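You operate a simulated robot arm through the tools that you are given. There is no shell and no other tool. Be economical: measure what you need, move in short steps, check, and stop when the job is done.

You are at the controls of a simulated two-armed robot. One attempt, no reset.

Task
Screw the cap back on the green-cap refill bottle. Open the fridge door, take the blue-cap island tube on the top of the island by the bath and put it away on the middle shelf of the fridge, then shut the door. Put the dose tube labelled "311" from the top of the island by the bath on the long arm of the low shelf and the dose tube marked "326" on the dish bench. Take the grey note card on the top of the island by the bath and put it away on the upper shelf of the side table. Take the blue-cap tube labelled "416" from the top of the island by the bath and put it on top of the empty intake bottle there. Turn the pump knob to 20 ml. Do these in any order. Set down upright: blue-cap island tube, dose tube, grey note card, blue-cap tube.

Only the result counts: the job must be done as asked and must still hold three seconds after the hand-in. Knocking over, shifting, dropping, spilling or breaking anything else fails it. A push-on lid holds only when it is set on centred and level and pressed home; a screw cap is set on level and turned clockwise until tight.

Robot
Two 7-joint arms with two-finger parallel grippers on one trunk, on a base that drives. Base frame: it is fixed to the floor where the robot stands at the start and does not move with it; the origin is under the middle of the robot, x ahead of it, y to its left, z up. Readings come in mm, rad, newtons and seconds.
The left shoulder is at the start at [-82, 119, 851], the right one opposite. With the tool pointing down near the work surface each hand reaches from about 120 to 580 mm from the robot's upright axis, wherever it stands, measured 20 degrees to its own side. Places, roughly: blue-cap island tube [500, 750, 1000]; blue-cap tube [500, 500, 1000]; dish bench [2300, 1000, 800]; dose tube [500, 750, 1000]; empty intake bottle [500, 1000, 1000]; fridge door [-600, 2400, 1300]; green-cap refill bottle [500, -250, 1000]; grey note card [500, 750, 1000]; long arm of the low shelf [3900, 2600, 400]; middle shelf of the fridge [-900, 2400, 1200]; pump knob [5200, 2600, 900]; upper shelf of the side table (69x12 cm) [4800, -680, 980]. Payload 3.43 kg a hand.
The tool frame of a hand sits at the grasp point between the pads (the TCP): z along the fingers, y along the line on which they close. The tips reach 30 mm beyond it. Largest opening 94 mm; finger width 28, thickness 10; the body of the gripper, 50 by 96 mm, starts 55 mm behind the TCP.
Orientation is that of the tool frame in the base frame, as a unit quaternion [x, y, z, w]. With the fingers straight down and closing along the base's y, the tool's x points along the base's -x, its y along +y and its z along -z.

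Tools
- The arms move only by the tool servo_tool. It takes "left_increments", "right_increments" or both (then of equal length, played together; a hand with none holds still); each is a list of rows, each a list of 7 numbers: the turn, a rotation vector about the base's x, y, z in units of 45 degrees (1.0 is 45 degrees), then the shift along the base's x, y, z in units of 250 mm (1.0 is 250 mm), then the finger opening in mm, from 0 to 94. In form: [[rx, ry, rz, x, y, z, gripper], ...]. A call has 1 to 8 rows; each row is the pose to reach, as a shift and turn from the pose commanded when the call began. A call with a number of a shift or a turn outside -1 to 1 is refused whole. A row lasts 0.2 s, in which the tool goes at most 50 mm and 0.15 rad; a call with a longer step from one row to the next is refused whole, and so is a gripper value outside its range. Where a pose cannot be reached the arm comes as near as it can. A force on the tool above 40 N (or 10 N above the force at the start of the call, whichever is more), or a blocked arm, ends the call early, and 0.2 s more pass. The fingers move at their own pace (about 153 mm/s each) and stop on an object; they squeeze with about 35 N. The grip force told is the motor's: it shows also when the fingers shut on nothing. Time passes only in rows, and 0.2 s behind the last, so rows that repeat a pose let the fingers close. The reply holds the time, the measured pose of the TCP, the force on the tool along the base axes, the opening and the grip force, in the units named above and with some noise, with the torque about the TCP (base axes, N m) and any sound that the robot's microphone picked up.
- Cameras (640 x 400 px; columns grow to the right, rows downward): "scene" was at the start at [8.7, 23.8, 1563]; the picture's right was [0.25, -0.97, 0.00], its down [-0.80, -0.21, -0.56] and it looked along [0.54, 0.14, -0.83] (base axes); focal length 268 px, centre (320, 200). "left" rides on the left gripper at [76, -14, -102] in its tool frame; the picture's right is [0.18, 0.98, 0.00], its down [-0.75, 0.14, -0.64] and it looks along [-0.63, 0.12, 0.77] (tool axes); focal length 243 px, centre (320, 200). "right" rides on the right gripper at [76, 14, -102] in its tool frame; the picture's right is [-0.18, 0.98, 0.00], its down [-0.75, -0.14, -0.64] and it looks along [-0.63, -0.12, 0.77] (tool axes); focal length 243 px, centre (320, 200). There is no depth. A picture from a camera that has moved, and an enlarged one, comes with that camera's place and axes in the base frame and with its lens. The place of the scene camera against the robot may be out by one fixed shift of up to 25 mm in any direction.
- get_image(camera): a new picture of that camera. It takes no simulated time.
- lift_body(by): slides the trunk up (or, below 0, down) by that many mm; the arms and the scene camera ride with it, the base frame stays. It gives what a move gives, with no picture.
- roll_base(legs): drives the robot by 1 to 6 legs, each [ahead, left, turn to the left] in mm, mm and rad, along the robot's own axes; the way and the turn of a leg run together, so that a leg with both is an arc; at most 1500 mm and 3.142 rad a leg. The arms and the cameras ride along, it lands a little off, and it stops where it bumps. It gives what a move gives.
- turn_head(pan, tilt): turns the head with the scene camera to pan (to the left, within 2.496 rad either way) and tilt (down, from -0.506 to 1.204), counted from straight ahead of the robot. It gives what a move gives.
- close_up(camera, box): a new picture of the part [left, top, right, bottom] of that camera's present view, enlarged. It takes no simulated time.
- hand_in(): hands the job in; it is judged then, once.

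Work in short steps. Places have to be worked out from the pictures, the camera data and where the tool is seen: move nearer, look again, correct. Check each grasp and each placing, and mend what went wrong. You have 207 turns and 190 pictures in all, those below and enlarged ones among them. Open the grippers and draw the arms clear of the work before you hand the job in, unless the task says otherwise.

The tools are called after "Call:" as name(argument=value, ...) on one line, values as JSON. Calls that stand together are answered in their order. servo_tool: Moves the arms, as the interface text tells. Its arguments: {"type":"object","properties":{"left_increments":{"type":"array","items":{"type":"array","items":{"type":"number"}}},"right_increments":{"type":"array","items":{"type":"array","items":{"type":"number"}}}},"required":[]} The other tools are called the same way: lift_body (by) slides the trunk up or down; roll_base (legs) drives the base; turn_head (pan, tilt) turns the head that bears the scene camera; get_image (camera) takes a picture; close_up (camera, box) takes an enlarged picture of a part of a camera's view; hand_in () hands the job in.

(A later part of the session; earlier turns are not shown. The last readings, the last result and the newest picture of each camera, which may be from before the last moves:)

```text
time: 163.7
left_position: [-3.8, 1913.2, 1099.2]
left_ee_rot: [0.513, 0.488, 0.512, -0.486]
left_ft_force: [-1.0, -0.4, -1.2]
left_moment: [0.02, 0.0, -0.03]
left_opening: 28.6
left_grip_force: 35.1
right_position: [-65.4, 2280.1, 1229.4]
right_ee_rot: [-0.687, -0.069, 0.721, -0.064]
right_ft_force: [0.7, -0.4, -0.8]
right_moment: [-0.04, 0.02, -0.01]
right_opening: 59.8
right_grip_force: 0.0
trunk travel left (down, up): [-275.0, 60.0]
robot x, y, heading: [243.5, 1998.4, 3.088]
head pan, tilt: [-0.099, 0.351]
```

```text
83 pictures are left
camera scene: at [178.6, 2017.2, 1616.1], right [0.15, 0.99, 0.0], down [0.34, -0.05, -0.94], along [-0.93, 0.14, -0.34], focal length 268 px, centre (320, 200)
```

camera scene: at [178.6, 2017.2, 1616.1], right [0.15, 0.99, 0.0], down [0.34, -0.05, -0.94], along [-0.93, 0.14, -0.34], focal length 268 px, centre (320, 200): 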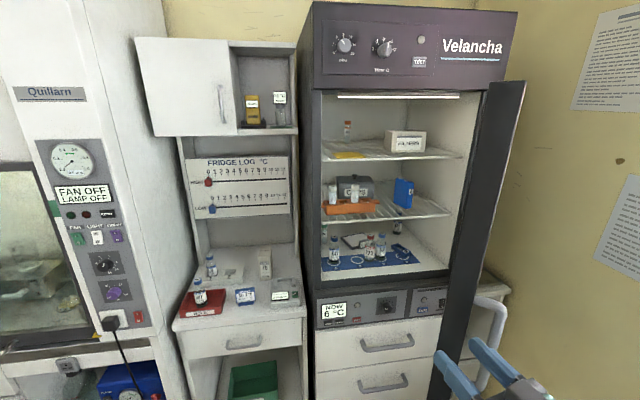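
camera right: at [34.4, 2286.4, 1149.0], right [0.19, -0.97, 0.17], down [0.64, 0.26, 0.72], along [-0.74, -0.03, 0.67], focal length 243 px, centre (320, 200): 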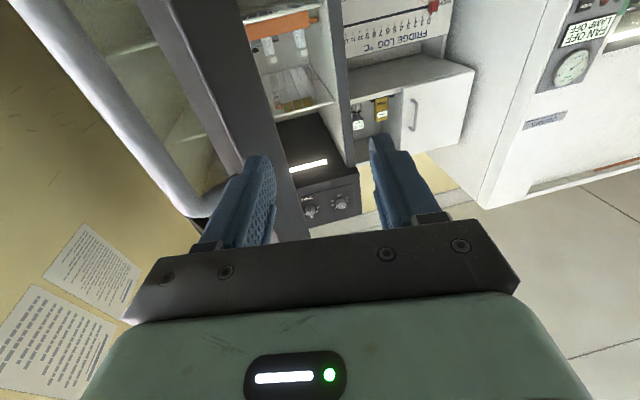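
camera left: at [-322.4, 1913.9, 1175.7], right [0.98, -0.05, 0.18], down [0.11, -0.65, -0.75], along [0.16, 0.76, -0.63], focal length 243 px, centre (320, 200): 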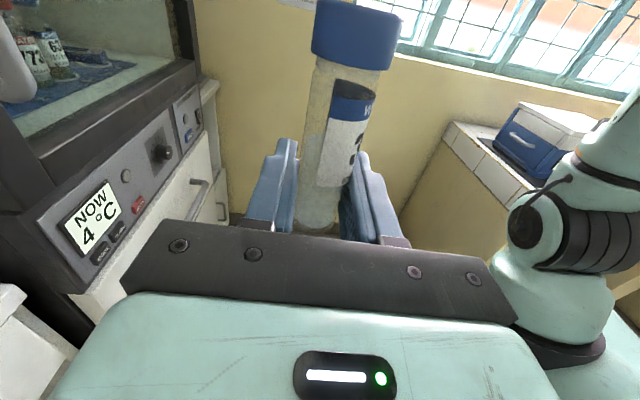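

The right hand is clear of the door and the view is open. The right arm is better placed to reach the shelf, so I pass the tube back: right hand (now horizontal) lines up, and the left brings the tube in front of it.

Call:
servo_tool(right_increments=[[0, 0, -0.03, 0, -0.12, 0, 70], [0, -0.01, -0.06, 0, -0.24, -0.02, 70], [0, -0.02, -0.1, 0, -0.36, -0.05, 70], [0, -0.03, -0.14, 0.02, -0.48, -0.08, 70], [0, -0.04, -0.18, 0.04, -0.6, -0.12, 70], [0, -0.05, -0.21, 0.05, -0.72, -0.16, 70], [0, -0.06, -0.24, 0.05, -0.8, -0.17, 70]], left_increments=[[0, 0, 0, -0.1, 0, 0.02, 10], [0, 0, 0, -0.2, 0, 0.04, 10], [0, 0, 0, -0.3, 0, 0.08, 10], [0, 0, 0, -0.4, 0, 0.12, 10], [0, 0, 0, -0.5, 0, 0.16, 10], [0, 0, 0, -0.6, 0.0, 0.2, 10], [0, 0, 0, -0.62, 0.1, 0.2, 10]])

Call:
servo_tool(left_increments=[[0, 0, 0, 0, 0.18, 0, 10], [0, 0, 0, 0, 0.36, 0, 10], [0, 0, 0, 0, 0.5, 0, 10], [0, 0, 0, 0, 0.56, 0, 10]])

Call:
get_image(camera="right")

```text
time: 165.3
left_position: [-159.8, 1938.8, 1149.6]
left_ee_rot: [0.513, 0.489, 0.512, -0.486]
left_ft_force: [0.0, -0.3, -0.1]
left_moment: [-0.01, 0.01, -0.01]
left_opening: 28.8
left_grip_force: 35.1
right_position: [-52.4, 2080.8, 1185.7]
right_ee_rot: [-0.707, -0.002, 0.708, 0.003]
right_ft_force: [0.3, 0.7, 0.3]
right_moment: [0.01, -0.05, 0.02]
right_opening: 70.0
right_grip_force: 0.0
right hand out of reach, approached as far as the arm can: row 1
trunk travel left (down, up): [-275.0, 60.0]
robot x, y, heading: [243.7, 2001.3, 3.086]
head pan, tilt: [-0.099, 0.351]
```

```text
time: 166.3
left_position: [-159.9, 2078.5, 1148.6]
left_ee_rot: [0.512, 0.488, 0.512, -0.487]
left_ft_force: [-0.2, 0.6, 0.0]
left_moment: [0.02, -0.01, -0.02]
left_opening: 28.8
left_grip_force: 34.4
right_position: [-52.6, 2080.1, 1187.6]
right_ee_rot: [-0.707, -0.003, 0.707, 0.002]
right_ft_force: [0.1, 0.5, -0.2]
right_moment: [0.0, 0.0, 0.01]
right_opening: 70.0
right_grip_force: 0.0
trunk travel left (down, up): [-275.0, 60.0]
robot x, y, heading: [243.7, 1999.9, 3.082]
head pan, tilt: [-0.099, 0.351]
```

```text
82 pictures are left
camera right: at [50.1, 2067.8, 1110.9], right [0.0, -0.98, 0.18], down [0.64, 0.14, 0.75], along [-0.77, 0.11, 0.63], focal length 243 px, centre (320, 200)
```

right: 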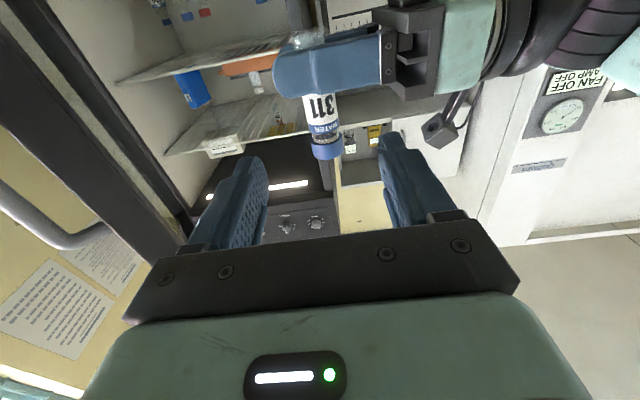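

Lined up. Advance the right hand 107 mm and close on the tube above the left fingers.

Call:
servo_tool(right_increments=[[0, 0, 0, -0.15, -0.002, 0, 70], [0, 0, 0, -0.3, -0.003, 0, 70], [0, 0, 0, -0.42, -0.004, 0, 70], [0, 0, 0, -0.43, -0.004, 0, 45], [0, 0, 0, -0.43, -0.004, 0, 34], [0, 0, 0, -0.43, -0.004, 0, 10], [0, 0, 0, -0.43, -0.004, 0, 10]])

Call:
get_image(camera="right")

```text
time: 167.9
left_position: [-158.1, 2078.6, 1149.8]
left_ee_rot: [0.513, 0.487, 0.512, -0.487]
left_ft_force: [1.1, 7.5, -0.9]
left_moment: [-0.06, 0.02, 0.04]
left_opening: 28.8
left_grip_force: 34.7
right_position: [-159.2, 2079.6, 1186.8]
right_ee_rot: [-0.707, -0.002, 0.708, 0.003]
right_ft_force: [-1.2, -7.9, -0.1]
right_moment: [-0.21, 0.05, -0.05]
right_opening: 28.7
right_grip_force: 34.6
trunk travel left (down, up): [-275.0, 60.0]
robot x, y, heading: [240.6, 2002.1, 3.086]
head pan, tilt: [-0.099, 0.351]
```

```text
81 pictures are left
camera right: at [-57.2, 2066.6, 1111.3], right [0.0, -0.98, 0.18], down [0.64, 0.14, 0.75], along [-0.77, 0.11, 0.63], focal length 243 px, centre (320, 200)
```

right: 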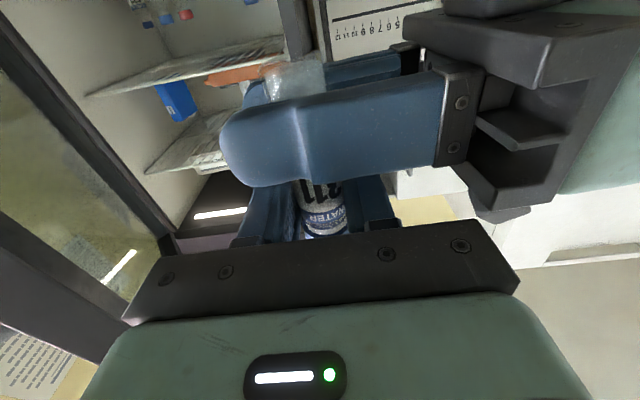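

Right holds the tube. Open the left and pull it away along −y.

Call:
servo_tool(left_increments=[[0, 0, 0, 0, 0, 0, 40], [0, 0, 0, 0, 0, 0, 70], [0, 0, 0, 0, 0, 0, 70], [0, 0, 0, 0, -0.18, 0, 70], [0, 0, 0, 0, -0.36, 0, 70], [0, 0, 0, 0.1, -0.54, 0, 70], [0, 0, 0, 0.25, -0.66, 0, 70], [0, 0, 0, 0.4, -0.76, 0, 70]])

Call:
close_up(camera="right", box=[120, 0, 440, 240])

```text
refused: row 6 steps farther than a row can; nothing moved
```

```text
1.67 times, centred on (280, 120) of right
camera zoom: at [-57.2, 2066.6, 1111.3], right [0.0, -0.98, 0.18], down [0.64, 0.14, 0.75], along [-0.77, 0.11, 0.63], focal length 404 px, centre (387, 333)
```

zoom: 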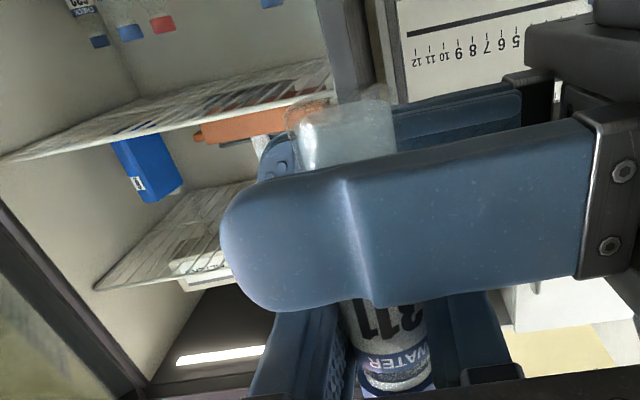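

Refused for step size; repeat gentler, then raise the trunk 60 mm.

Call:
servo_tool(left_increments=[[0, 0, 0, 0, 0, 0, 40], [0, 0, 0, 0, 0, 0, 70], [0, 0, 0, 0, 0, 0, 70], [0, 0, 0, 0, -0.18, 0, 70], [0, 0, 0, 0, -0.36, 0, 70], [0, 0, 0, 0.05, -0.5, 0, 70], [0, 0, 0, 0.18, -0.6, 0, 70], [0, 0, 0, 0.32, -0.7, 0, 70]])

Call:
lift_body(by=58)

Call:
close_up(camera="right", box=[120, 0, 440, 240])

```text
time: 169.7
left_position: [-78.0, 1904.9, 1150.3]
left_ee_rot: [0.513, 0.488, 0.512, -0.486]
left_ft_force: [0.2, -0.5, 0.1]
left_moment: [0.03, -0.01, 0.0]
left_opening: 70.0
left_grip_force: 0.0
right_position: [-159.7, 2080.8, 1186.5]
right_ee_rot: [-0.706, -0.003, 0.708, 0.003]
right_ft_force: [0.6, -0.1, -0.5]
right_moment: [0.0, -0.01, 0.01]
right_opening: 29.1
right_grip_force: 35.1
trunk travel left (down, up): [-275.0, 60.0]
robot x, y, heading: [241.4, 1998.7, 3.093]
head pan, tilt: [-0.099, 0.351]
```

```text
time: 170.7
left_position: [-79.6, 1903.7, 1208.1]
left_ee_rot: [0.512, 0.488, 0.511, -0.487]
left_ft_force: [0.7, -0.5, -0.7]
left_moment: [-0.01, -0.02, 0.01]
left_opening: 70.2
left_grip_force: 0.1
right_position: [-158.9, 2080.4, 1244.9]
right_ee_rot: [-0.707, -0.002, 0.707, 0.004]
right_ft_force: [0.6, 0.1, -1.0]
right_moment: [0.0, 0.01, 0.02]
right_opening: 28.7
right_grip_force: 35.1
trunk travel left (down, up): [-333.0, 2.0]
robot x, y, heading: [242.3, 1996.5, 3.084]
head pan, tilt: [-0.099, 0.351]
```

```text
1.67 times, centred on (280, 120) of right
camera zoom: at [-57.0, 2066.6, 1169.1], right [0.0, -0.98, 0.18], down [0.64, 0.14, 0.75], along [-0.77, 0.11, 0.63], focal length 404 px, centre (387, 333)
```

zoom: 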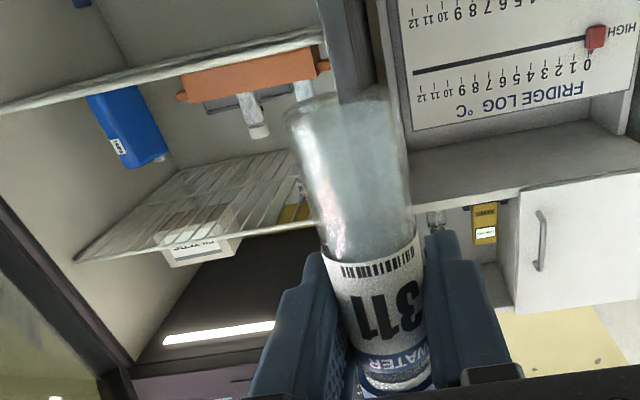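

The shelf's front edge shows at z≈1196. Shift the tube right/up first, then drive ahead into position.

Call:
servo_tool(right_increments=[[0, 0, 0, 0, 0.15, 0.05, 10], [0, 0, 0, 0, 0.3, 0.1, 10], [0, 0, 0, 0, 0.44, 0.16, 10]])

Call:
roll_base(legs=[[390, -10, 0]])

Call:
get_image(camera="right")

Call:
get_image(camera="scene")

```text
time: 171.5
left_position: [-79.5, 1905.4, 1208.0]
left_ee_rot: [0.513, 0.489, 0.511, -0.486]
left_ft_force: [-0.1, -0.6, 0.1]
left_moment: [0.0, 0.01, 0.01]
left_opening: 70.0
left_grip_force: 0.1
right_position: [-158.7, 2189.4, 1284.9]
right_ee_rot: [-0.707, -0.003, 0.708, 0.002]
right_ft_force: [0.3, 0.5, -0.5]
right_moment: [-0.01, 0.02, 0.03]
right_opening: 29.1
right_grip_force: 34.9
trunk travel left (down, up): [-333.0, 2.0]
robot x, y, heading: [241.0, 2004.3, 3.087]
head pan, tilt: [-0.099, 0.351]
```

```text
time: 173.1
left_position: [-273.2, 1911.5, 1209.4]
left_ee_rot: [0.515, 0.483, 0.513, -0.488]
left_ft_force: [0.0, -1.0, -0.7]
left_moment: [0.02, 0.01, -0.01]
left_opening: 70.4
left_grip_force: 0.1
right_position: [-343.1, 2186.9, 1288.2]
right_ee_rot: [-0.701, -0.018, 0.713, 0.009]
right_ft_force: [-0.2, 0.1, -0.8]
right_moment: [-0.05, 0.03, -0.03]
right_opening: 29.1
right_grip_force: 35.0
trunk travel left (down, up): [-333.0, 2.0]
robot x, y, heading: [41.2, 2015.6, 3.077]
head pan, tilt: [-0.099, 0.351]
stopped in leg 1: the robot was blocked; the commanded pose is now the measured one
```

```text
78 pictures are left
camera right: at [-241.2, 2178.0, 1210.3], right [0.02, -0.99, 0.15], down [0.65, 0.12, 0.75], along [-0.76, 0.08, 0.65], focal length 243 px, centre (320, 200)
```

right: 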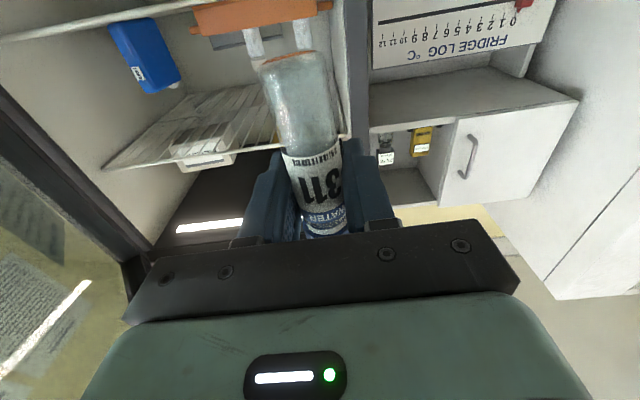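

```text
77 pictures are left
camera scene: at [-10.1, 2020.9, 1677.9], right [0.16, 0.99, 0.01], down [0.33, -0.05, -0.94], along [-0.93, 0.15, -0.34], focal length 268 px, centre (320, 200)
```

scene: 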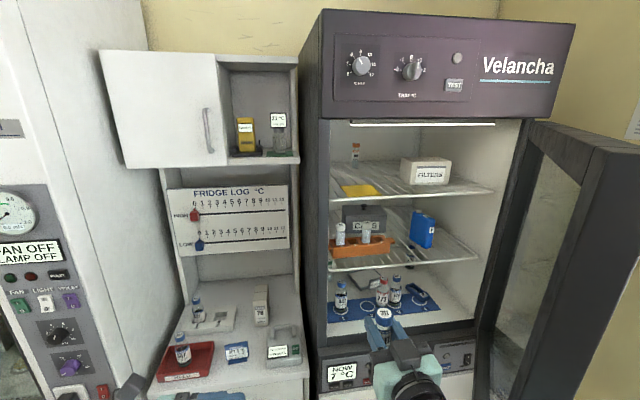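

The drive was blocked at x=41. Look to the right to see whether the right elbow met the door.

Call:
turn_head(pan=-1.0, tilt=0.6)

Call:
get_image(camera="scene")

```text
time: 174.3
left_position: [-269.6, 1913.7, 1211.1]
left_ee_rot: [0.516, 0.481, 0.512, -0.49]
left_ft_force: [0.3, -0.9, 0.0]
left_moment: [-0.01, 0.03, 0.0]
left_opening: 69.9
left_grip_force: 0.0
right_position: [-341.8, 2189.4, 1290.5]
right_ee_rot: [-0.7, -0.017, 0.714, 0.008]
right_ft_force: [1.0, 0.5, 0.8]
right_moment: [-0.05, 0.0, -0.01]
right_opening: 29.2
right_grip_force: 35.7
trunk travel left (down, up): [-333.0, 2.0]
robot x, y, heading: [41.9, 2013.1, 3.088]
head pan, tilt: [-1.0, 0.6]
```

```text
76 pictures are left
camera scene: at [41.0, 2084.6, 1655.3], right [0.87, 0.49, -0.01], down [0.27, -0.49, -0.83], along [-0.41, 0.72, -0.56], focal length 268 px, centre (320, 200)
```

scene: 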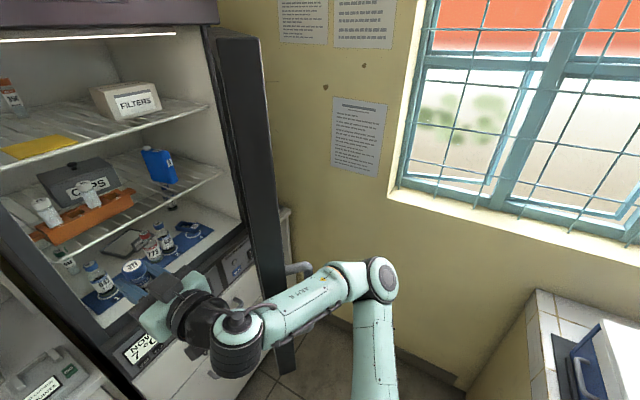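

The forearm touches the door edge because the arm is folded. Extend the arm forward first (to x≈−560, y≈2255), which draws the elbow in.

Call:
servo_tool(right_increments=[[0, 0, 0, -0.1, 0.02, 0, 10], [0, 0, 0, -0.22, 0.05, 0, 10], [0, 0, 0, -0.34, 0.09, 0, 10], [0, 0, 0, -0.46, 0.13, 0, 10], [0, 0, 0, -0.58, 0.17, 0, 10], [0, 0, 0, -0.7, 0.21, 0, 10], [0, 0, 0, -0.82, 0.25, 0, 10]])

Call:
get_image(camera="scene")

Call:
get_image(camera="right")

```text
time: 175.5
left_position: [-247.7, 1891.3, 1213.9]
left_ee_rot: [0.517, 0.472, 0.513, -0.497]
left_ft_force: [-0.5, 0.2, 0.0]
left_moment: [-0.02, 0.0, -0.02]
left_opening: 70.0
left_grip_force: 0.0
right_position: [-385.2, 2097.0, 1292.5]
right_ee_rot: [-0.667, -0.159, 0.727, -0.011]
right_ft_force: [-0.5, -0.1, -1.9]
right_moment: [0.01, 0.06, -0.04]
right_opening: 28.9
right_grip_force: 34.8
trunk travel left (down, up): [-333.0, 2.0]
robot x, y, heading: [43.2, 2010.8, 3.08]
head pan, tilt: [-1.0, 0.6]
stopped in row 5 (right hand): the arm was blocked; the commanded pose is now the measured one
```

```text
75 pictures are left
camera scene: at [71.4, 2052.7, 1656.0], right [0.87, 0.49, -0.01], down [0.25, -0.47, -0.84], along [-0.42, 0.73, -0.54], focal length 268 px, centre (320, 200)
```

scene: 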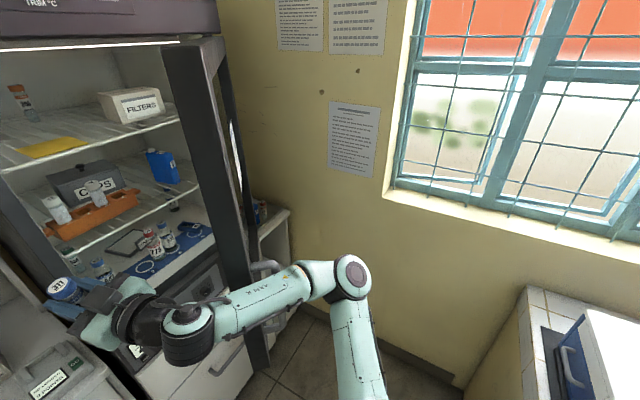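

```text
74 pictures are left
camera right: at [-291.5, 2123.4, 1208.6], right [0.24, -0.97, -0.03], down [0.67, 0.15, 0.73], along [-0.7, -0.2, 0.69], focal length 243 px, centre (320, 200)
```

right: 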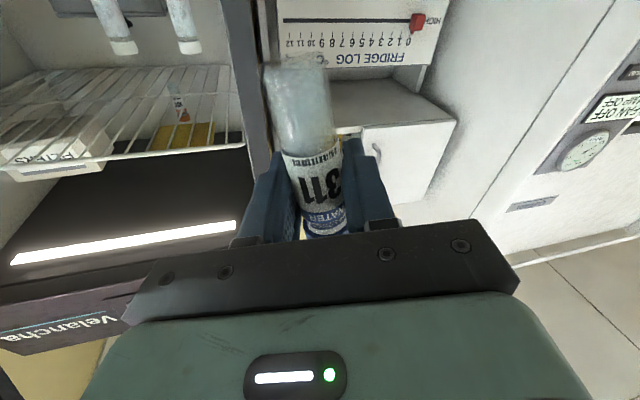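

The forearm is on the outer side of the door edge. Back off, go left so the whole arm passes inside the door, straighten the hand, and later push the door wider with the forearm.

Call:
roll_base(legs=[[-160, 0, 0], [0, 230, 0]])

Call:
servo_tool(right_increments=[[-0.07, -0.03, -0.08, 0.0, 0, 0, 10], [-0.14, -0.06, -0.16, -0.1, 0.05, 0, 10], [-0.2, -0.08, -0.23, -0.2, 0.1, 0, 10], [-0.262, -0.107, -0.302, -0.3, 0.15, 0, 10], [-0.262, -0.107, -0.302, -0.35, 0.2, 0, 10]], left_increments=[[0, 0, 0, 0.1, 0, 0, 70], [0, 0, 0, 0.2, 0, 0, 70], [0, 0, 0, 0.3, 0, 0, 70], [0, 0, 0, 0.4, 0, 0, 70], [0, 0, 0, 0.45, 0, 0, 70]])

Call:
get_image(camera="scene")

```text
time: 179.2
left_position: [-134.7, 1682.2, 1208.3]
left_ee_rot: [0.514, 0.487, 0.512, -0.486]
left_ft_force: [-0.1, -0.3, 0.5]
left_moment: [-0.01, -0.03, 0.01]
left_opening: 70.1
left_grip_force: 0.1
right_position: [-290.3, 1910.6, 1276.3]
right_ee_rot: [-0.686, -0.124, 0.717, -0.019]
right_ft_force: [0.1, -0.2, -0.6]
right_moment: [-0.03, 0.02, -0.02]
right_opening: 28.8
right_grip_force: 35.5
trunk travel left (down, up): [-333.0, 2.0]
robot x, y, heading: [182.3, 1778.6, 3.084]
head pan, tilt: [-1.0, 0.6]
```

```text
time: 180.3
left_position: [-22.4, 1682.3, 1208.7]
left_ee_rot: [0.514, 0.486, 0.513, -0.486]
left_ft_force: [0.3, 0.5, 0.3]
left_moment: [0.03, 0.0, -0.02]
left_opening: 70.0
left_grip_force: 0.1
right_position: [-378.1, 1958.9, 1275.0]
right_ee_rot: [0.719, -0.033, -0.694, 0.01]
right_ft_force: [-0.3, 0.3, -1.2]
right_moment: [0.0, 0.0, 0.02]
right_opening: 28.9
right_grip_force: 35.1
trunk travel left (down, up): [-333.0, 2.0]
robot x, y, heading: [189.2, 1775.3, 3.085]
head pan, tilt: [-1.0, 0.6]
```

```text
73 pictures are left
camera scene: at [172.8, 1857.8, 1654.9], right [0.87, 0.49, 0.0], down [0.28, -0.49, -0.82], along [-0.41, 0.72, -0.57], focal length 268 px, centre (320, 200)
```

scene: 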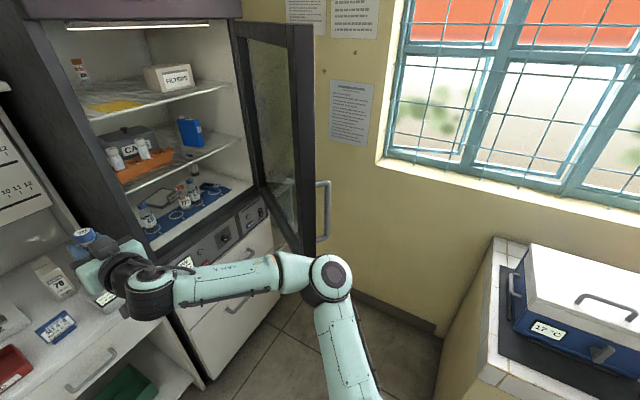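

The arm is now inside of the door edge. Drive ahead 130, then right 230 so the hand faces the opening (forearm may push the door wider), and look.

Call:
roll_base(legs=[[120, 0, 0], [0, -230, 0]])

Call:
servo_tool(right_increments=[[0.04, 0.02, 0.02, 0, 0, 0.02, 10], [0.077, 0.045, 0.041, 0, 0, 0.04, 10]])

Call:
get_image(camera="scene")

Call:
get_image(camera="right")

```text
time: 183.1
left_position: [-123.1, 1823.5, 1210.3]
left_ee_rot: [0.518, 0.481, 0.513, -0.487]
left_ft_force: [-0.8, 1.0, 0.9]
left_moment: [0.01, -0.02, 0.05]
left_opening: 70.0
left_grip_force: 0.2
right_position: [-476.5, 2107.3, 1277.8]
right_ee_rot: [0.718, -0.036, -0.695, 0.005]
right_ft_force: [0.0, 1.0, -0.6]
right_moment: [0.02, 0.01, -0.01]
right_opening: 28.7
right_grip_force: 35.2
trunk travel left (down, up): [-333.0, 2.0]
robot x, y, heading: [79.4, 1916.5, 3.079]
head pan, tilt: [-1.0, 0.6]
stopped in leg 2: the robot was blocked; the commanded pose is now the measured one
```

```text
time: 183.7
left_position: [-137.2, 1828.5, 1209.6]
left_ee_rot: [0.516, 0.486, 0.514, -0.484]
left_ft_force: [-0.2, -0.5, 0.6]
left_moment: [0.0, 0.01, -0.09]
left_opening: 70.1
left_grip_force: 0.1
right_position: [-493.1, 2109.1, 1281.2]
right_ee_rot: [0.709, -0.003, -0.705, -0.002]
right_ft_force: [-0.3, 0.6, -0.3]
right_moment: [0.02, 0.0, 0.06]
right_opening: 28.8
right_grip_force: 35.2
trunk travel left (down, up): [-333.0, 2.0]
robot x, y, heading: [77.4, 1922.1, 3.085]
head pan, tilt: [-1.0, 0.6]
```

```text
72 pictures are left
camera scene: at [57.9, 2003.5, 1655.5], right [0.87, 0.49, 0.0], down [0.28, -0.49, -0.82], along [-0.4, 0.72, -0.57], focal length 268 px, centre (320, 200)
```

scene: 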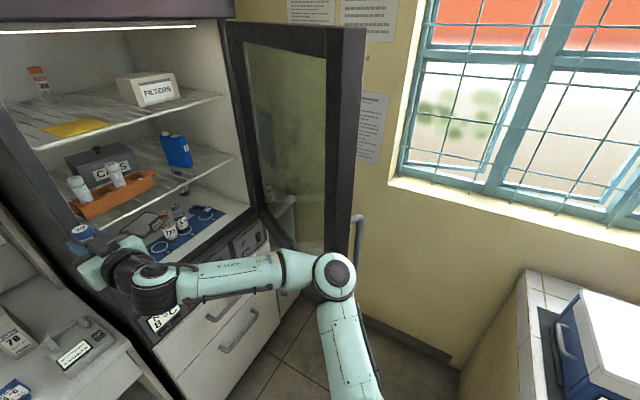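

```text
71 pictures are left
camera right: at [-390.0, 2095.3, 1205.5], right [-0.01, -0.98, 0.19], down [0.64, 0.14, 0.76], along [-0.77, 0.12, 0.63], focal length 243 px, centre (320, 200)
```

right: 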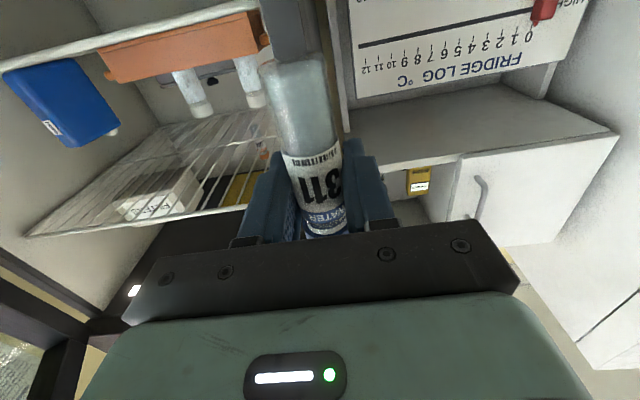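

The forearm pushed the door to ~65°. Now move the hand right 115 mm with the arm and drive ahead 130.

Call:
servo_tool(right_increments=[[0, 0, 0, 0, 0.12, 0, 10], [0, 0, 0, 0, 0.24, 0, 10], [0, 0, 0, 0, 0.36, 0.02, 10], [0, 0, 0, 0, 0.46, 0.02, 10]])

Call:
roll_base(legs=[[120, 0, 0]])

Call:
get_image(camera="right")

Call:
get_image(camera="scene")

```text
time: 184.7
left_position: [-131.3, 1827.0, 1209.6]
left_ee_rot: [0.516, 0.485, 0.514, -0.484]
left_ft_force: [0.1, 0.4, -0.4]
left_moment: [0.01, -0.01, 0.03]
left_opening: 70.0
left_grip_force: 0.1
right_position: [-487.9, 2224.9, 1286.9]
right_ee_rot: [0.709, -0.003, -0.705, -0.001]
right_ft_force: [-0.3, 0.9, -0.9]
right_moment: [-0.02, 0.01, 0.01]
right_opening: 29.0
right_grip_force: 34.8
trunk travel left (down, up): [-333.0, 2.0]
robot x, y, heading: [80.6, 1919.0, 3.082]
head pan, tilt: [-1.0, 0.6]
```

```text
time: 185.6
left_position: [-175.8, 1828.2, 1208.9]
left_ee_rot: [0.517, 0.482, 0.517, -0.483]
left_ft_force: [-0.1, -0.9, 0.1]
left_moment: [0.04, -0.02, 0.07]
left_opening: 70.1
left_grip_force: 0.2
right_position: [-529.7, 2239.4, 1279.9]
right_ee_rot: [0.712, -0.014, -0.701, -0.012]
right_ft_force: [0.3, 0.1, 0.1]
right_moment: [-0.02, 0.0, 0.0]
right_opening: 28.7
right_grip_force: 34.9
trunk travel left (down, up): [-333.0, 2.0]
robot x, y, heading: [32.2, 1924.9, 3.079]
head pan, tilt: [-1.0, 0.6]
stopped in leg 1: the robot was blocked; the commanded pose is now the measured one
```

```text
70 pictures are left
camera right: at [-426.3, 2222.5, 1206.9], right [-0.04, -0.98, 0.19], down [0.64, 0.12, 0.76], along [-0.77, 0.15, 0.62], focal length 243 px, centre (320, 200)
```

right: 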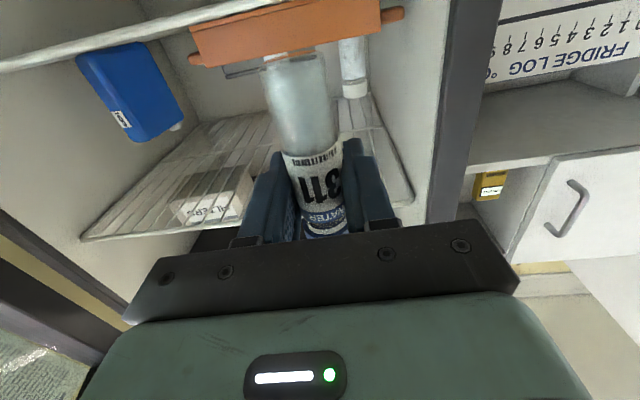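

```text
69 pictures are left
camera scene: at [21.0, 2000.7, 1654.7], right [0.88, 0.48, 0.0], down [0.27, -0.49, -0.83], along [-0.4, 0.72, -0.56], focal length 268 px, centre (320, 200)
```

scene: 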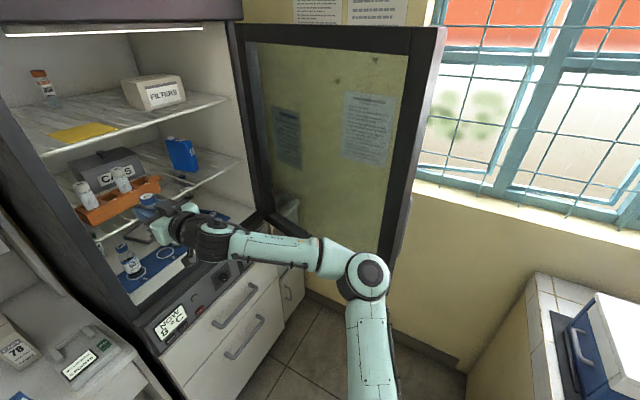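

Door ~80° open. Extend the arm 70 mm to pull the elbow in, then drive ahead again.

Call:
servo_tool(right_increments=[[0.01, 0.01, 0.01, -0.1, 0, 0.02, 10], [0.02, 0.01, 0.02, -0.2, 0, 0.02, 10], [0.02, 0.01, 0.02, -0.28, 0, 0.02, 10]])

Call:
roll_base(legs=[[60, 0, 0]])

Call:
get_image(camera="right")

```text
time: 186.4
left_position: [-179.7, 1832.5, 1207.7]
left_ee_rot: [0.517, 0.483, 0.516, -0.482]
left_ft_force: [-0.7, -0.7, 0.7]
left_moment: [-0.02, 0.0, -0.02]
left_opening: 70.1
left_grip_force: 0.1
right_position: [-604.3, 2242.3, 1285.2]
right_ee_rot: [0.71, -0.004, -0.704, -0.011]
right_ft_force: [0.1, 1.0, -0.8]
right_moment: [0.03, 0.02, -0.05]
right_opening: 28.8
right_grip_force: 34.8
trunk travel left (down, up): [-333.0, 2.0]
robot x, y, heading: [36.4, 1926.4, 3.074]
head pan, tilt: [-1.0, 0.6]
```

```text
time: 187.4
left_position: [-238.1, 1835.1, 1207.5]
left_ee_rot: [0.516, 0.484, 0.516, -0.484]
left_ft_force: [0.2, -0.2, 0.2]
left_moment: [0.01, -0.01, -0.03]
left_opening: 69.9
left_grip_force: 0.2
right_position: [-661.1, 2245.9, 1283.5]
right_ee_rot: [0.71, -0.003, -0.704, -0.01]
right_ft_force: [0.7, 0.3, -1.3]
right_moment: [0.0, -0.02, 0.01]
right_opening: 28.6
right_grip_force: 34.6
trunk travel left (down, up): [-333.0, 2.0]
robot x, y, heading: [-30.0, 1928.7, 3.072]
head pan, tilt: [-1.0, 0.6]
```

```text
68 pictures are left
camera right: at [-558.2, 2231.2, 1209.3], right [-0.02, -0.98, 0.17], down [0.64, 0.12, 0.76], along [-0.77, 0.13, 0.63], focal length 243 px, centre (320, 200)
```

right: 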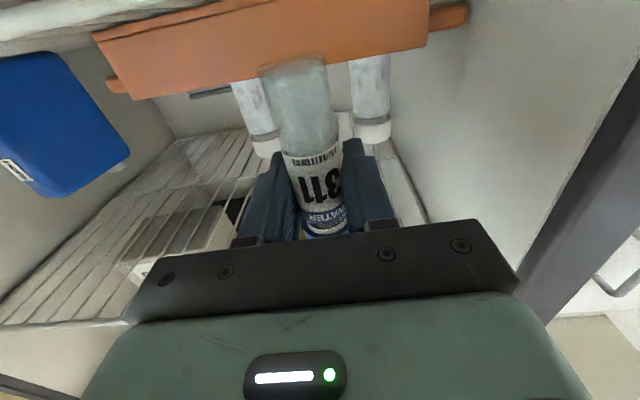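

Tube at [−661,2246], bottom ≈15 mm over the shelf; tray front at ≈−740. Advance 34 mm and lower until contact.

Call:
servo_tool(right_increments=[[0, 0, 0, -0.07, 0, 0, 10], [0, 0, 0, -0.136, 0, 0, 10], [0, 0, 0, -0.136, 0, -0.02, 10], [0, 0, 0, -0.136, 0, -0.036, 10]])

Call:
servo_tool(right_increments=[[0, 0, 0, 0, 0, -0.008, 10], [0, 0, 0, 0, 0, -0.016, 10], [0, 0, 0, 0, 0, -0.024, 10], [0, 0, 0, 0, 0, -0.024, 10]])

Call:
get_image(camera="right")

```text
time: 188.4
left_position: [-237.7, 1834.5, 1208.1]
left_ee_rot: [0.517, 0.484, 0.515, -0.483]
left_ft_force: [0.5, -0.4, 0.4]
left_moment: [0.04, -0.02, 0.01]
left_opening: 69.9
left_grip_force: 0.0
right_position: [-696.2, 2246.7, 1276.4]
right_ee_rot: [0.71, -0.004, -0.704, -0.01]
right_ft_force: [-0.1, 0.4, -0.3]
right_moment: [-0.01, -0.02, 0.0]
right_opening: 29.1
right_grip_force: 34.4
trunk travel left (down, up): [-333.0, 2.0]
robot x, y, heading: [-25.5, 1928.1, 3.072]
head pan, tilt: [-1.0, 0.6]
```

```text
time: 189.4
left_position: [-238.6, 1836.1, 1209.4]
left_ee_rot: [0.517, 0.484, 0.516, -0.483]
left_ft_force: [-0.9, 0.9, -0.1]
left_moment: [-0.03, 0.03, 0.01]
left_opening: 70.0
left_grip_force: 0.1
right_position: [-695.9, 2247.3, 1271.3]
right_ee_rot: [0.71, -0.003, -0.704, -0.01]
right_ft_force: [0.5, -0.4, -0.1]
right_moment: [0.03, -0.02, 0.0]
right_opening: 28.9
right_grip_force: 35.1
trunk travel left (down, up): [-333.0, 2.0]
robot x, y, heading: [-28.0, 1928.8, 3.077]
head pan, tilt: [-1.0, 0.6]
```

```text
67 pictures are left
camera right: at [-593.5, 2231.6, 1194.8], right [-0.02, -0.98, 0.17], down [0.64, 0.12, 0.76], along [-0.77, 0.13, 0.63], focal length 243 px, centre (320, 200)
```

right: 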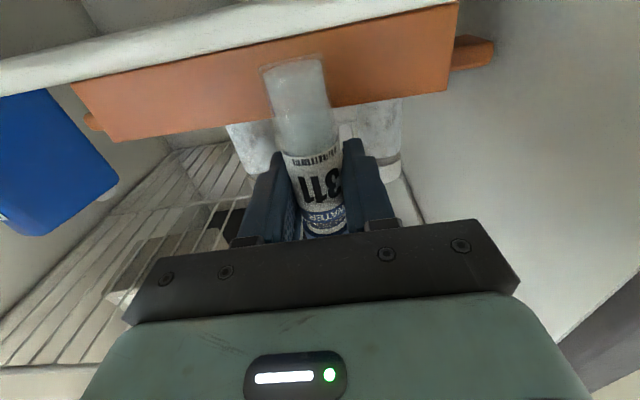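

About 5 mm left to the shelf surface. Lower in small steps until the force shows.

Call:
servo_tool(right_increments=[[0, 0, 0, 0, 0, -0.01, 10], [0, 0, 0, 0, 0, -0.018, 10], [0, 0, 0, 0, 0, -0.026, 10], [0, 0, 0, 0, 0, -0.034, 10], [0, 0, 0, 0, 0, -0.034, 10]])

```text
time: 190.6
left_position: [-239.0, 1835.8, 1208.0]
left_ee_rot: [0.517, 0.484, 0.515, -0.483]
left_ft_force: [0.3, 0.0, 0.0]
left_moment: [0.03, -0.01, 0.02]
left_opening: 70.0
left_grip_force: 0.0
right_position: [-696.7, 2246.9, 1261.6]
right_ee_rot: [0.71, -0.003, -0.704, -0.01]
right_ft_force: [-0.8, 0.4, 0.0]
right_moment: [0.01, 0.01, 0.0]
right_opening: 29.1
right_grip_force: 34.9
trunk travel left (down, up): [-333.0, 2.0]
robot x, y, heading: [-27.5, 1926.5, 3.073]
head pan, tilt: [-1.0, 0.6]
```

Call:
servo_tool(right_increments=[[0, 0, 0, 0, 0, -0.01, 10], [0, 0, 0, 0, 0, -0.018, 10], [0, 0, 0, 0, 0, -0.026, 10], [0, 0, 0, 0, 0, -0.034, 10], [0, 0, 0, 0, 0, -0.034, 10]])

Call:
get_image(camera="right")

```text
time: 191.8
left_position: [-235.0, 1833.5, 1209.1]
left_ee_rot: [0.517, 0.483, 0.514, -0.484]
left_ft_force: [0.2, 0.7, -0.7]
left_moment: [0.0, 0.01, -0.01]
left_opening: 69.7
left_grip_force: 0.0
right_position: [-692.3, 2245.4, 1259.9]
right_ee_rot: [-0.706, 0.001, 0.708, 0.011]
right_ft_force: [-6.4, 5.1, 33.8]
right_moment: [0.13, 0.36, 0.0]
right_opening: 28.8
right_grip_force: 35.0
trunk travel left (down, up): [-333.0, 2.0]
robot x, y, heading: [-28.0, 1930.7, 3.077]
head pan, tilt: [-1.0, 0.6]
```

```text
66 pictures are left
camera right: at [-590.9, 2230.5, 1183.6], right [-0.02, -0.98, 0.17], down [0.65, 0.12, 0.75], along [-0.76, 0.13, 0.63], focal length 243 px, centre (320, 200)
```

right: 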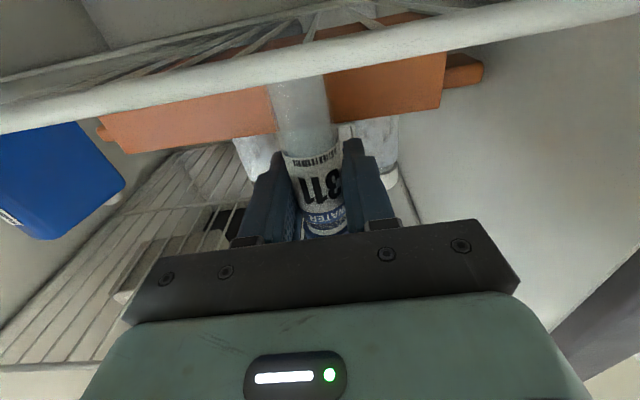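

Contact (34 N), the tube stands behind the front rod. Ease the pressure, open, and withdraw straight back.

Call:
servo_tool(right_increments=[[0, 0, 0, 0, 0, 0.014, 10], [0, 0, 0, 0, 0, 0.024, 10], [0, 0, 0, 0, 0, 0.026, 36], [0, 0, 0, 0, 0, 0.026, 50], [0, 0, 0, 0, 0, 0.026, 62], [0, 0, 0, 0, 0, 0.026, 62]])

Call:
get_image(camera="right")

```text
time: 193.2
left_position: [-239.3, 1835.0, 1208.8]
left_ee_rot: [0.517, 0.484, 0.515, -0.483]
left_ft_force: [-0.3, -0.5, 0.6]
left_moment: [-0.01, 0.0, -0.02]
left_opening: 69.8
left_grip_force: 0.1
right_position: [-695.0, 2246.0, 1260.4]
right_ee_rot: [0.71, -0.004, -0.704, -0.01]
right_ft_force: [-0.1, -0.3, 0.5]
right_moment: [-0.02, 0.0, -0.02]
right_opening: 62.0
right_grip_force: 0.0
trunk travel left (down, up): [-333.0, 2.0]
robot x, y, heading: [-27.5, 1923.7, 3.074]
head pan, tilt: [-1.0, 0.6]
```

```text
65 pictures are left
camera right: at [-593.4, 2231.4, 1184.2], right [-0.02, -0.98, 0.17], down [0.64, 0.12, 0.76], along [-0.77, 0.13, 0.63], focal length 243 px, centre (320, 200)
```

right: 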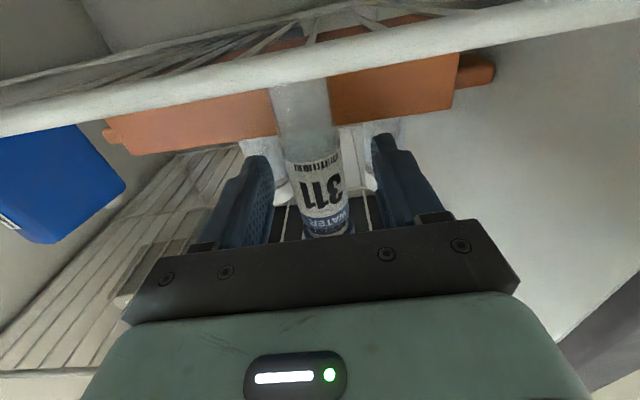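

The tube stands upright on the shelf. Back the base straight out 260 mm and look.

Call:
roll_base(legs=[[-260, 0, 0]])

Call:
turn_head(pan=-0.5, tilt=0.5)

Call:
get_image(camera="scene")

```text
time: 195.1
left_position: [20.4, 1818.2, 1208.7]
left_ee_rot: [0.517, 0.483, 0.516, -0.483]
left_ft_force: [0.3, -0.2, 0.7]
left_moment: [0.01, 0.01, -0.02]
left_opening: 69.8
left_grip_force: 0.0
right_position: [-437.4, 2230.1, 1260.3]
right_ee_rot: [0.71, -0.003, -0.704, -0.011]
right_ft_force: [0.1, 0.4, 0.7]
right_moment: [-0.01, 0.0, 0.03]
right_opening: 61.9
right_grip_force: 0.0
trunk travel left (down, up): [-333.0, 2.0]
robot x, y, heading: [231.6, 1907.5, 3.072]
head pan, tilt: [-1.0, 0.6]
```

```text
time: 196.0
left_position: [20.2, 1819.3, 1208.0]
left_ee_rot: [0.517, 0.484, 0.515, -0.483]
left_ft_force: [0.9, 0.9, 0.7]
left_moment: [0.0, -0.01, 0.01]
left_opening: 70.3
left_grip_force: 0.1
right_position: [-437.5, 2229.3, 1260.0]
right_ee_rot: [0.71, -0.003, -0.704, -0.011]
right_ft_force: [0.0, -0.6, -0.4]
right_moment: [0.0, -0.02, 0.01]
right_opening: 62.2
right_grip_force: 0.1
trunk travel left (down, up): [-333.0, 2.0]
robot x, y, heading: [231.4, 1910.6, 3.075]
head pan, tilt: [-0.499, 0.499]
```

```text
64 pictures are left
camera scene: at [182.7, 1962.1, 1664.0], right [0.54, 0.84, 0.0], down [0.4, -0.26, -0.88], along [-0.74, 0.47, -0.48], focal length 268 px, centre (320, 200)
```

scene: 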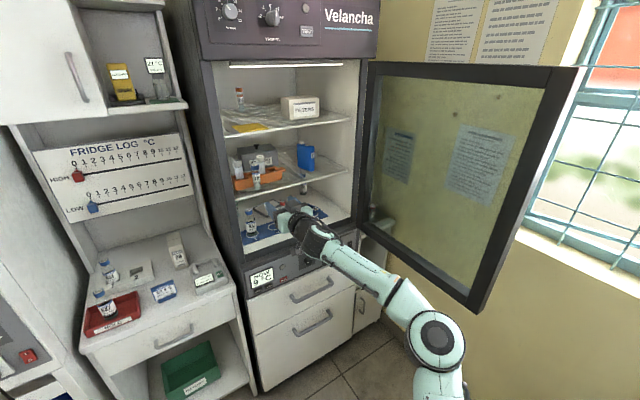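

The tube "311" stands on the middle shelf. Now to shut the door (open ~85°): I'll hook around its free edge with the right hand. First retract and raise the right arm, close its fingers, then turn right ~45° and approach.

Call:
servo_tool(right_increments=[[0, 0, 0, 0.16, 0, 0.08, 20], [0, 0, 0, 0.32, 0, 0.16, 0], [0, 0, 0, 0.48, 0, 0.24, 0], [0, 0, 0, 0.64, 0, 0.32, 0], [0, 0, 0, 0.8, 0, 0.4, 0], [0, 0, 0, 0.96, 0, 0.48, 0]])

Call:
roll_base(legs=[[0, 0, -0.72], [150, -100, 0]])

Call:
turn_head(pan=-0.5, tilt=0.6)

Call:
get_image(camera="scene")

```text
time: 197.4
left_position: [21.7, 1817.7, 1209.2]
left_ee_rot: [0.516, 0.484, 0.515, -0.484]
left_ft_force: [0.6, 0.1, -0.3]
left_moment: [0.01, 0.02, -0.02]
left_opening: 69.8
left_grip_force: 0.0
right_position: [-197.3, 2230.3, 1380.1]
right_ee_rot: [0.71, -0.003, -0.704, -0.011]
right_ft_force: [0.4, -0.2, -0.7]
right_moment: [-0.01, 0.03, -0.03]
right_opening: 0.1
right_grip_force: 32.8
trunk travel left (down, up): [-333.0, 2.0]
robot x, y, heading: [231.9, 1909.0, 3.076]
head pan, tilt: [-0.499, 0.499]
```

```text
time: 200.8
left_position: [-23.9, 2153.8, 1208.5]
left_ee_rot: [0.653, 0.273, 0.652, -0.272]
left_ft_force: [0.4, 0.2, 0.1]
left_moment: [0.02, 0.01, -0.01]
left_opening: 69.9
left_grip_force: 0.1
right_position: [81.9, 2607.5, 1379.8]
right_ee_rot: [0.664, -0.252, -0.655, -0.257]
right_ft_force: [0.4, 1.1, -0.6]
right_moment: [0.02, -0.02, 0.02]
right_opening: 0.0
right_grip_force: 33.4
trunk travel left (down, up): [-333.0, 2.0]
robot x, y, heading: [194.7, 2085.4, 2.361]
head pan, tilt: [-0.499, 0.499]
```

```text
time: 201.5
left_position: [-24.6, 2155.1, 1208.8]
left_ee_rot: [0.654, 0.271, 0.652, -0.271]
left_ft_force: [-0.2, -0.6, -0.8]
left_moment: [-0.03, 0.0, 0.06]
left_opening: 70.0
left_grip_force: 0.1
right_position: [82.1, 2607.5, 1380.6]
right_ee_rot: [0.664, -0.251, -0.656, -0.255]
right_ft_force: [-0.6, 0.1, 0.4]
right_moment: [0.0, 0.0, 0.0]
right_opening: 0.0
right_grip_force: 32.7
trunk travel left (down, up): [-333.0, 2.0]
robot x, y, heading: [193.0, 2081.8, 2.356]
head pan, tilt: [-0.499, 0.6]
```

```text
63 pictures are left
camera scene: at [185.5, 2144.8, 1654.9], right [0.96, 0.28, 0.0], down [0.16, -0.54, -0.83], along [-0.23, 0.79, -0.56], focal length 268 px, centre (320, 200)
```

scene: 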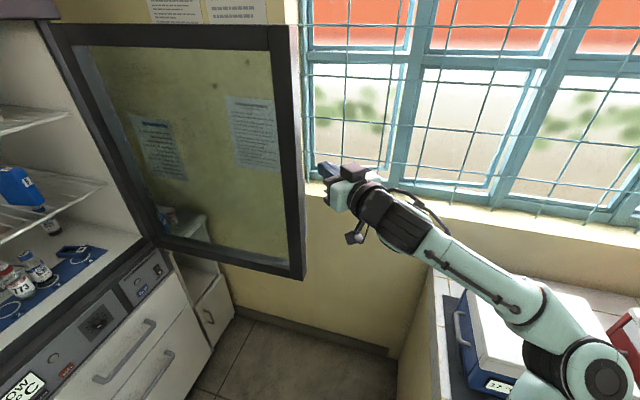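

Clear view: the hand is just right of the door's free edge. Shift right 45, ahead 150 to get beyond the edge, and check.

Call:
roll_base(legs=[[0, -45, 0], [150, 0, 0]])

Call:
get_image(camera="scene")

```text
time: 203.5
left_position: [-95.5, 2290.0, 1208.9]
left_ee_rot: [0.654, 0.272, 0.652, -0.272]
left_ft_force: [0.6, -0.6, -0.5]
left_moment: [-0.02, -0.02, -0.01]
left_opening: 70.2
left_grip_force: 0.1
right_position: [8.8, 2745.1, 1380.0]
right_ee_rot: [0.665, -0.252, -0.655, -0.257]
right_ft_force: [0.0, 0.2, 0.3]
right_moment: [0.03, -0.02, 0.0]
right_opening: 0.2
right_grip_force: 32.9
trunk travel left (down, up): [-333.0, 2.0]
robot x, y, heading: [119.5, 2220.1, 2.358]
head pan, tilt: [-0.499, 0.6]
```

```text
62 pictures are left
camera scene: at [113.4, 2280.2, 1654.6], right [0.96, 0.28, 0.0], down [0.16, -0.54, -0.83], along [-0.23, 0.79, -0.56], focal length 268 px, centre (320, 200)
```

scene: 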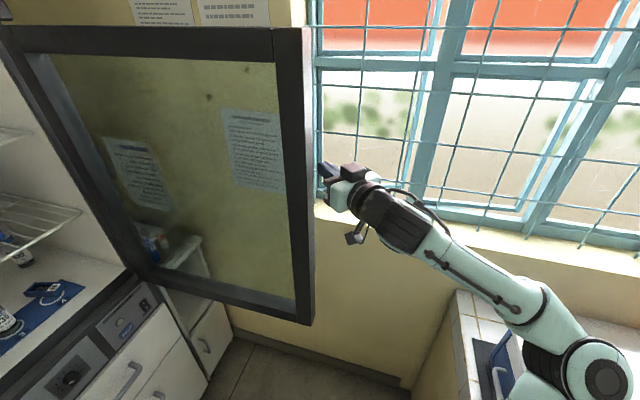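

The hand is beyond the edge. Drive left 300 mm (diagonally) to sweep the door, then check.

Call:
roll_base(legs=[[0, 150, 0], [0, 150, 0]])

Call:
get_image(camera="scene")

```text
time: 204.8
left_position: [-130.8, 2254.5, 1208.8]
left_ee_rot: [0.654, 0.271, 0.652, -0.272]
left_ft_force: [-0.3, -0.4, -0.2]
left_moment: [0.01, 0.02, 0.02]
left_opening: 70.0
left_grip_force: 0.1
right_position: [-19.1, 2712.2, 1381.0]
right_ee_rot: [0.661, -0.261, -0.654, -0.259]
right_ft_force: [9.8, -0.2, -4.0]
right_moment: [0.18, 0.21, 0.34]
right_opening: 0.0
right_grip_force: 32.8
trunk travel left (down, up): [-333.0, 2.0]
robot x, y, heading: [85.3, 2184.6, 2.356]
head pan, tilt: [-0.499, 0.6]
stopped in leg 1: the robot was blocked; the commanded pose is now the measured one
```

```text
61 pictures are left
camera scene: at [79.5, 2243.6, 1654.9], right [0.96, 0.28, 0.0], down [0.16, -0.54, -0.83], along [-0.23, 0.79, -0.56], focal length 268 px, centre (320, 200)
```

scene: 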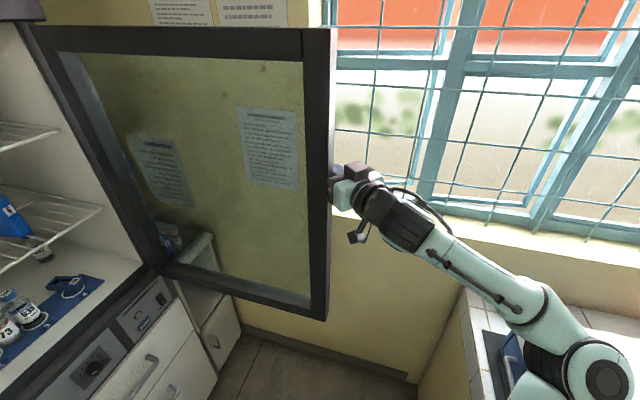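

The gripper's corner butts on the door's end face. Step right 30, ahead 90 so its side is behind the corner, then pull along −y.

Call:
roll_base(legs=[[0, -35, 0], [90, 0, 0], [-60, 60, 0], [-60, 60, 0]])

Call:
get_image(camera="scene")

```text
time: 206.3
left_position: [-133.0, 2307.8, 1208.8]
left_ee_rot: [0.654, 0.272, 0.652, -0.271]
left_ft_force: [-0.3, -0.3, 0.0]
left_moment: [0.01, -0.01, 0.02]
left_opening: 69.6
left_grip_force: 0.1
right_position: [-14.3, 2771.5, 1379.3]
right_ee_rot: [0.658, -0.267, -0.654, -0.261]
right_ft_force: [14.7, 1.5, 7.4]
right_moment: [-0.52, 0.31, 1.1]
right_opening: 0.0
right_grip_force: 33.2
trunk travel left (down, up): [-333.0, 2.0]
robot x, y, heading: [84.5, 2238.8, 2.354]
head pan, tilt: [-0.499, 0.6]
stopped in leg 2: the force on the tool passed its limit at 110 N (the readings are from after the stop); the commanded pose is now the measured one
```

```text
60 pictures are left
camera scene: at [78.3, 2297.8, 1654.9], right [0.96, 0.28, 0.0], down [0.16, -0.54, -0.82], along [-0.23, 0.79, -0.57], focal length 268 px, centre (320, 200)
```

scene: 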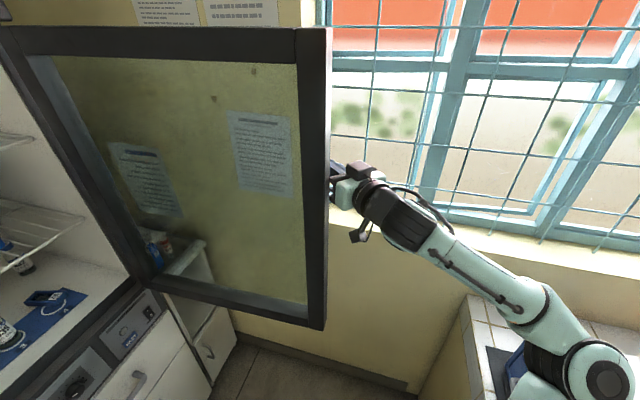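

Contact again at the gripper's front-left corner: the door's outer corner lies near y≈2700. Step further right/ahead, then advance and pull along −y.

Call:
roll_base(legs=[[0, -50, 0], [85, 0, 0]])

Call:
roll_base(legs=[[-50, 50, 0], [-60, 60, 0]])

Call:
get_image(camera="scene")

```text
time: 208.1
left_position: [-158.9, 2400.4, 1207.9]
left_ee_rot: [0.654, 0.271, 0.653, -0.271]
left_ft_force: [0.2, 0.4, 0.7]
left_moment: [0.01, -0.01, -0.01]
left_opening: 69.9
left_grip_force: 0.1
right_position: [-40.8, 2861.6, 1379.8]
right_ee_rot: [0.66, -0.265, -0.652, -0.262]
right_ft_force: [0.6, 0.2, -0.2]
right_moment: [0.01, 0.0, 0.01]
right_opening: 0.1
right_grip_force: 33.2
trunk travel left (down, up): [-333.0, 2.0]
robot x, y, heading: [63.6, 2334.3, 2.355]
head pan, tilt: [-0.499, 0.6]
```

```text
time: 210.0
left_position: [-158.8, 2246.1, 1209.6]
left_ee_rot: [0.654, 0.271, 0.652, -0.271]
left_ft_force: [-0.5, -0.6, -0.1]
left_moment: [0.01, 0.0, 0.01]
left_opening: 69.8
left_grip_force: 0.1
right_position: [-43.4, 2707.4, 1377.8]
right_ee_rot: [0.661, -0.265, -0.652, -0.262]
right_ft_force: [0.8, -0.3, -0.1]
right_moment: [0.0, -0.02, -0.01]
right_opening: 0.0
right_grip_force: 32.5
trunk travel left (down, up): [-333.0, 2.0]
robot x, y, heading: [59.8, 2174.3, 2.354]
head pan, tilt: [-0.499, 0.6]
```

```text
59 pictures are left
camera scene: at [51.3, 2235.5, 1655.0], right [0.96, 0.28, 0.0], down [0.16, -0.54, -0.82], along [-0.23, 0.79, -0.57], focal length 268 px, centre (320, 200)
```

scene: 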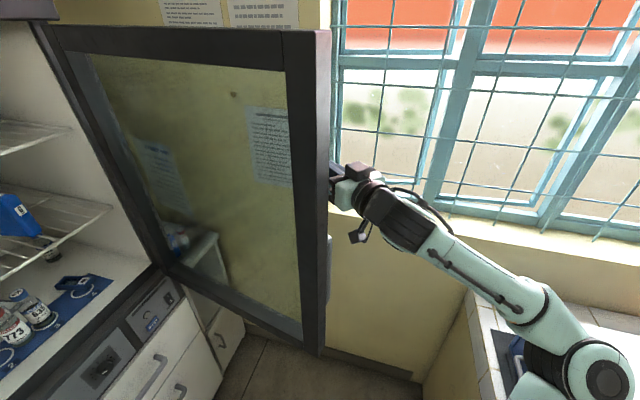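

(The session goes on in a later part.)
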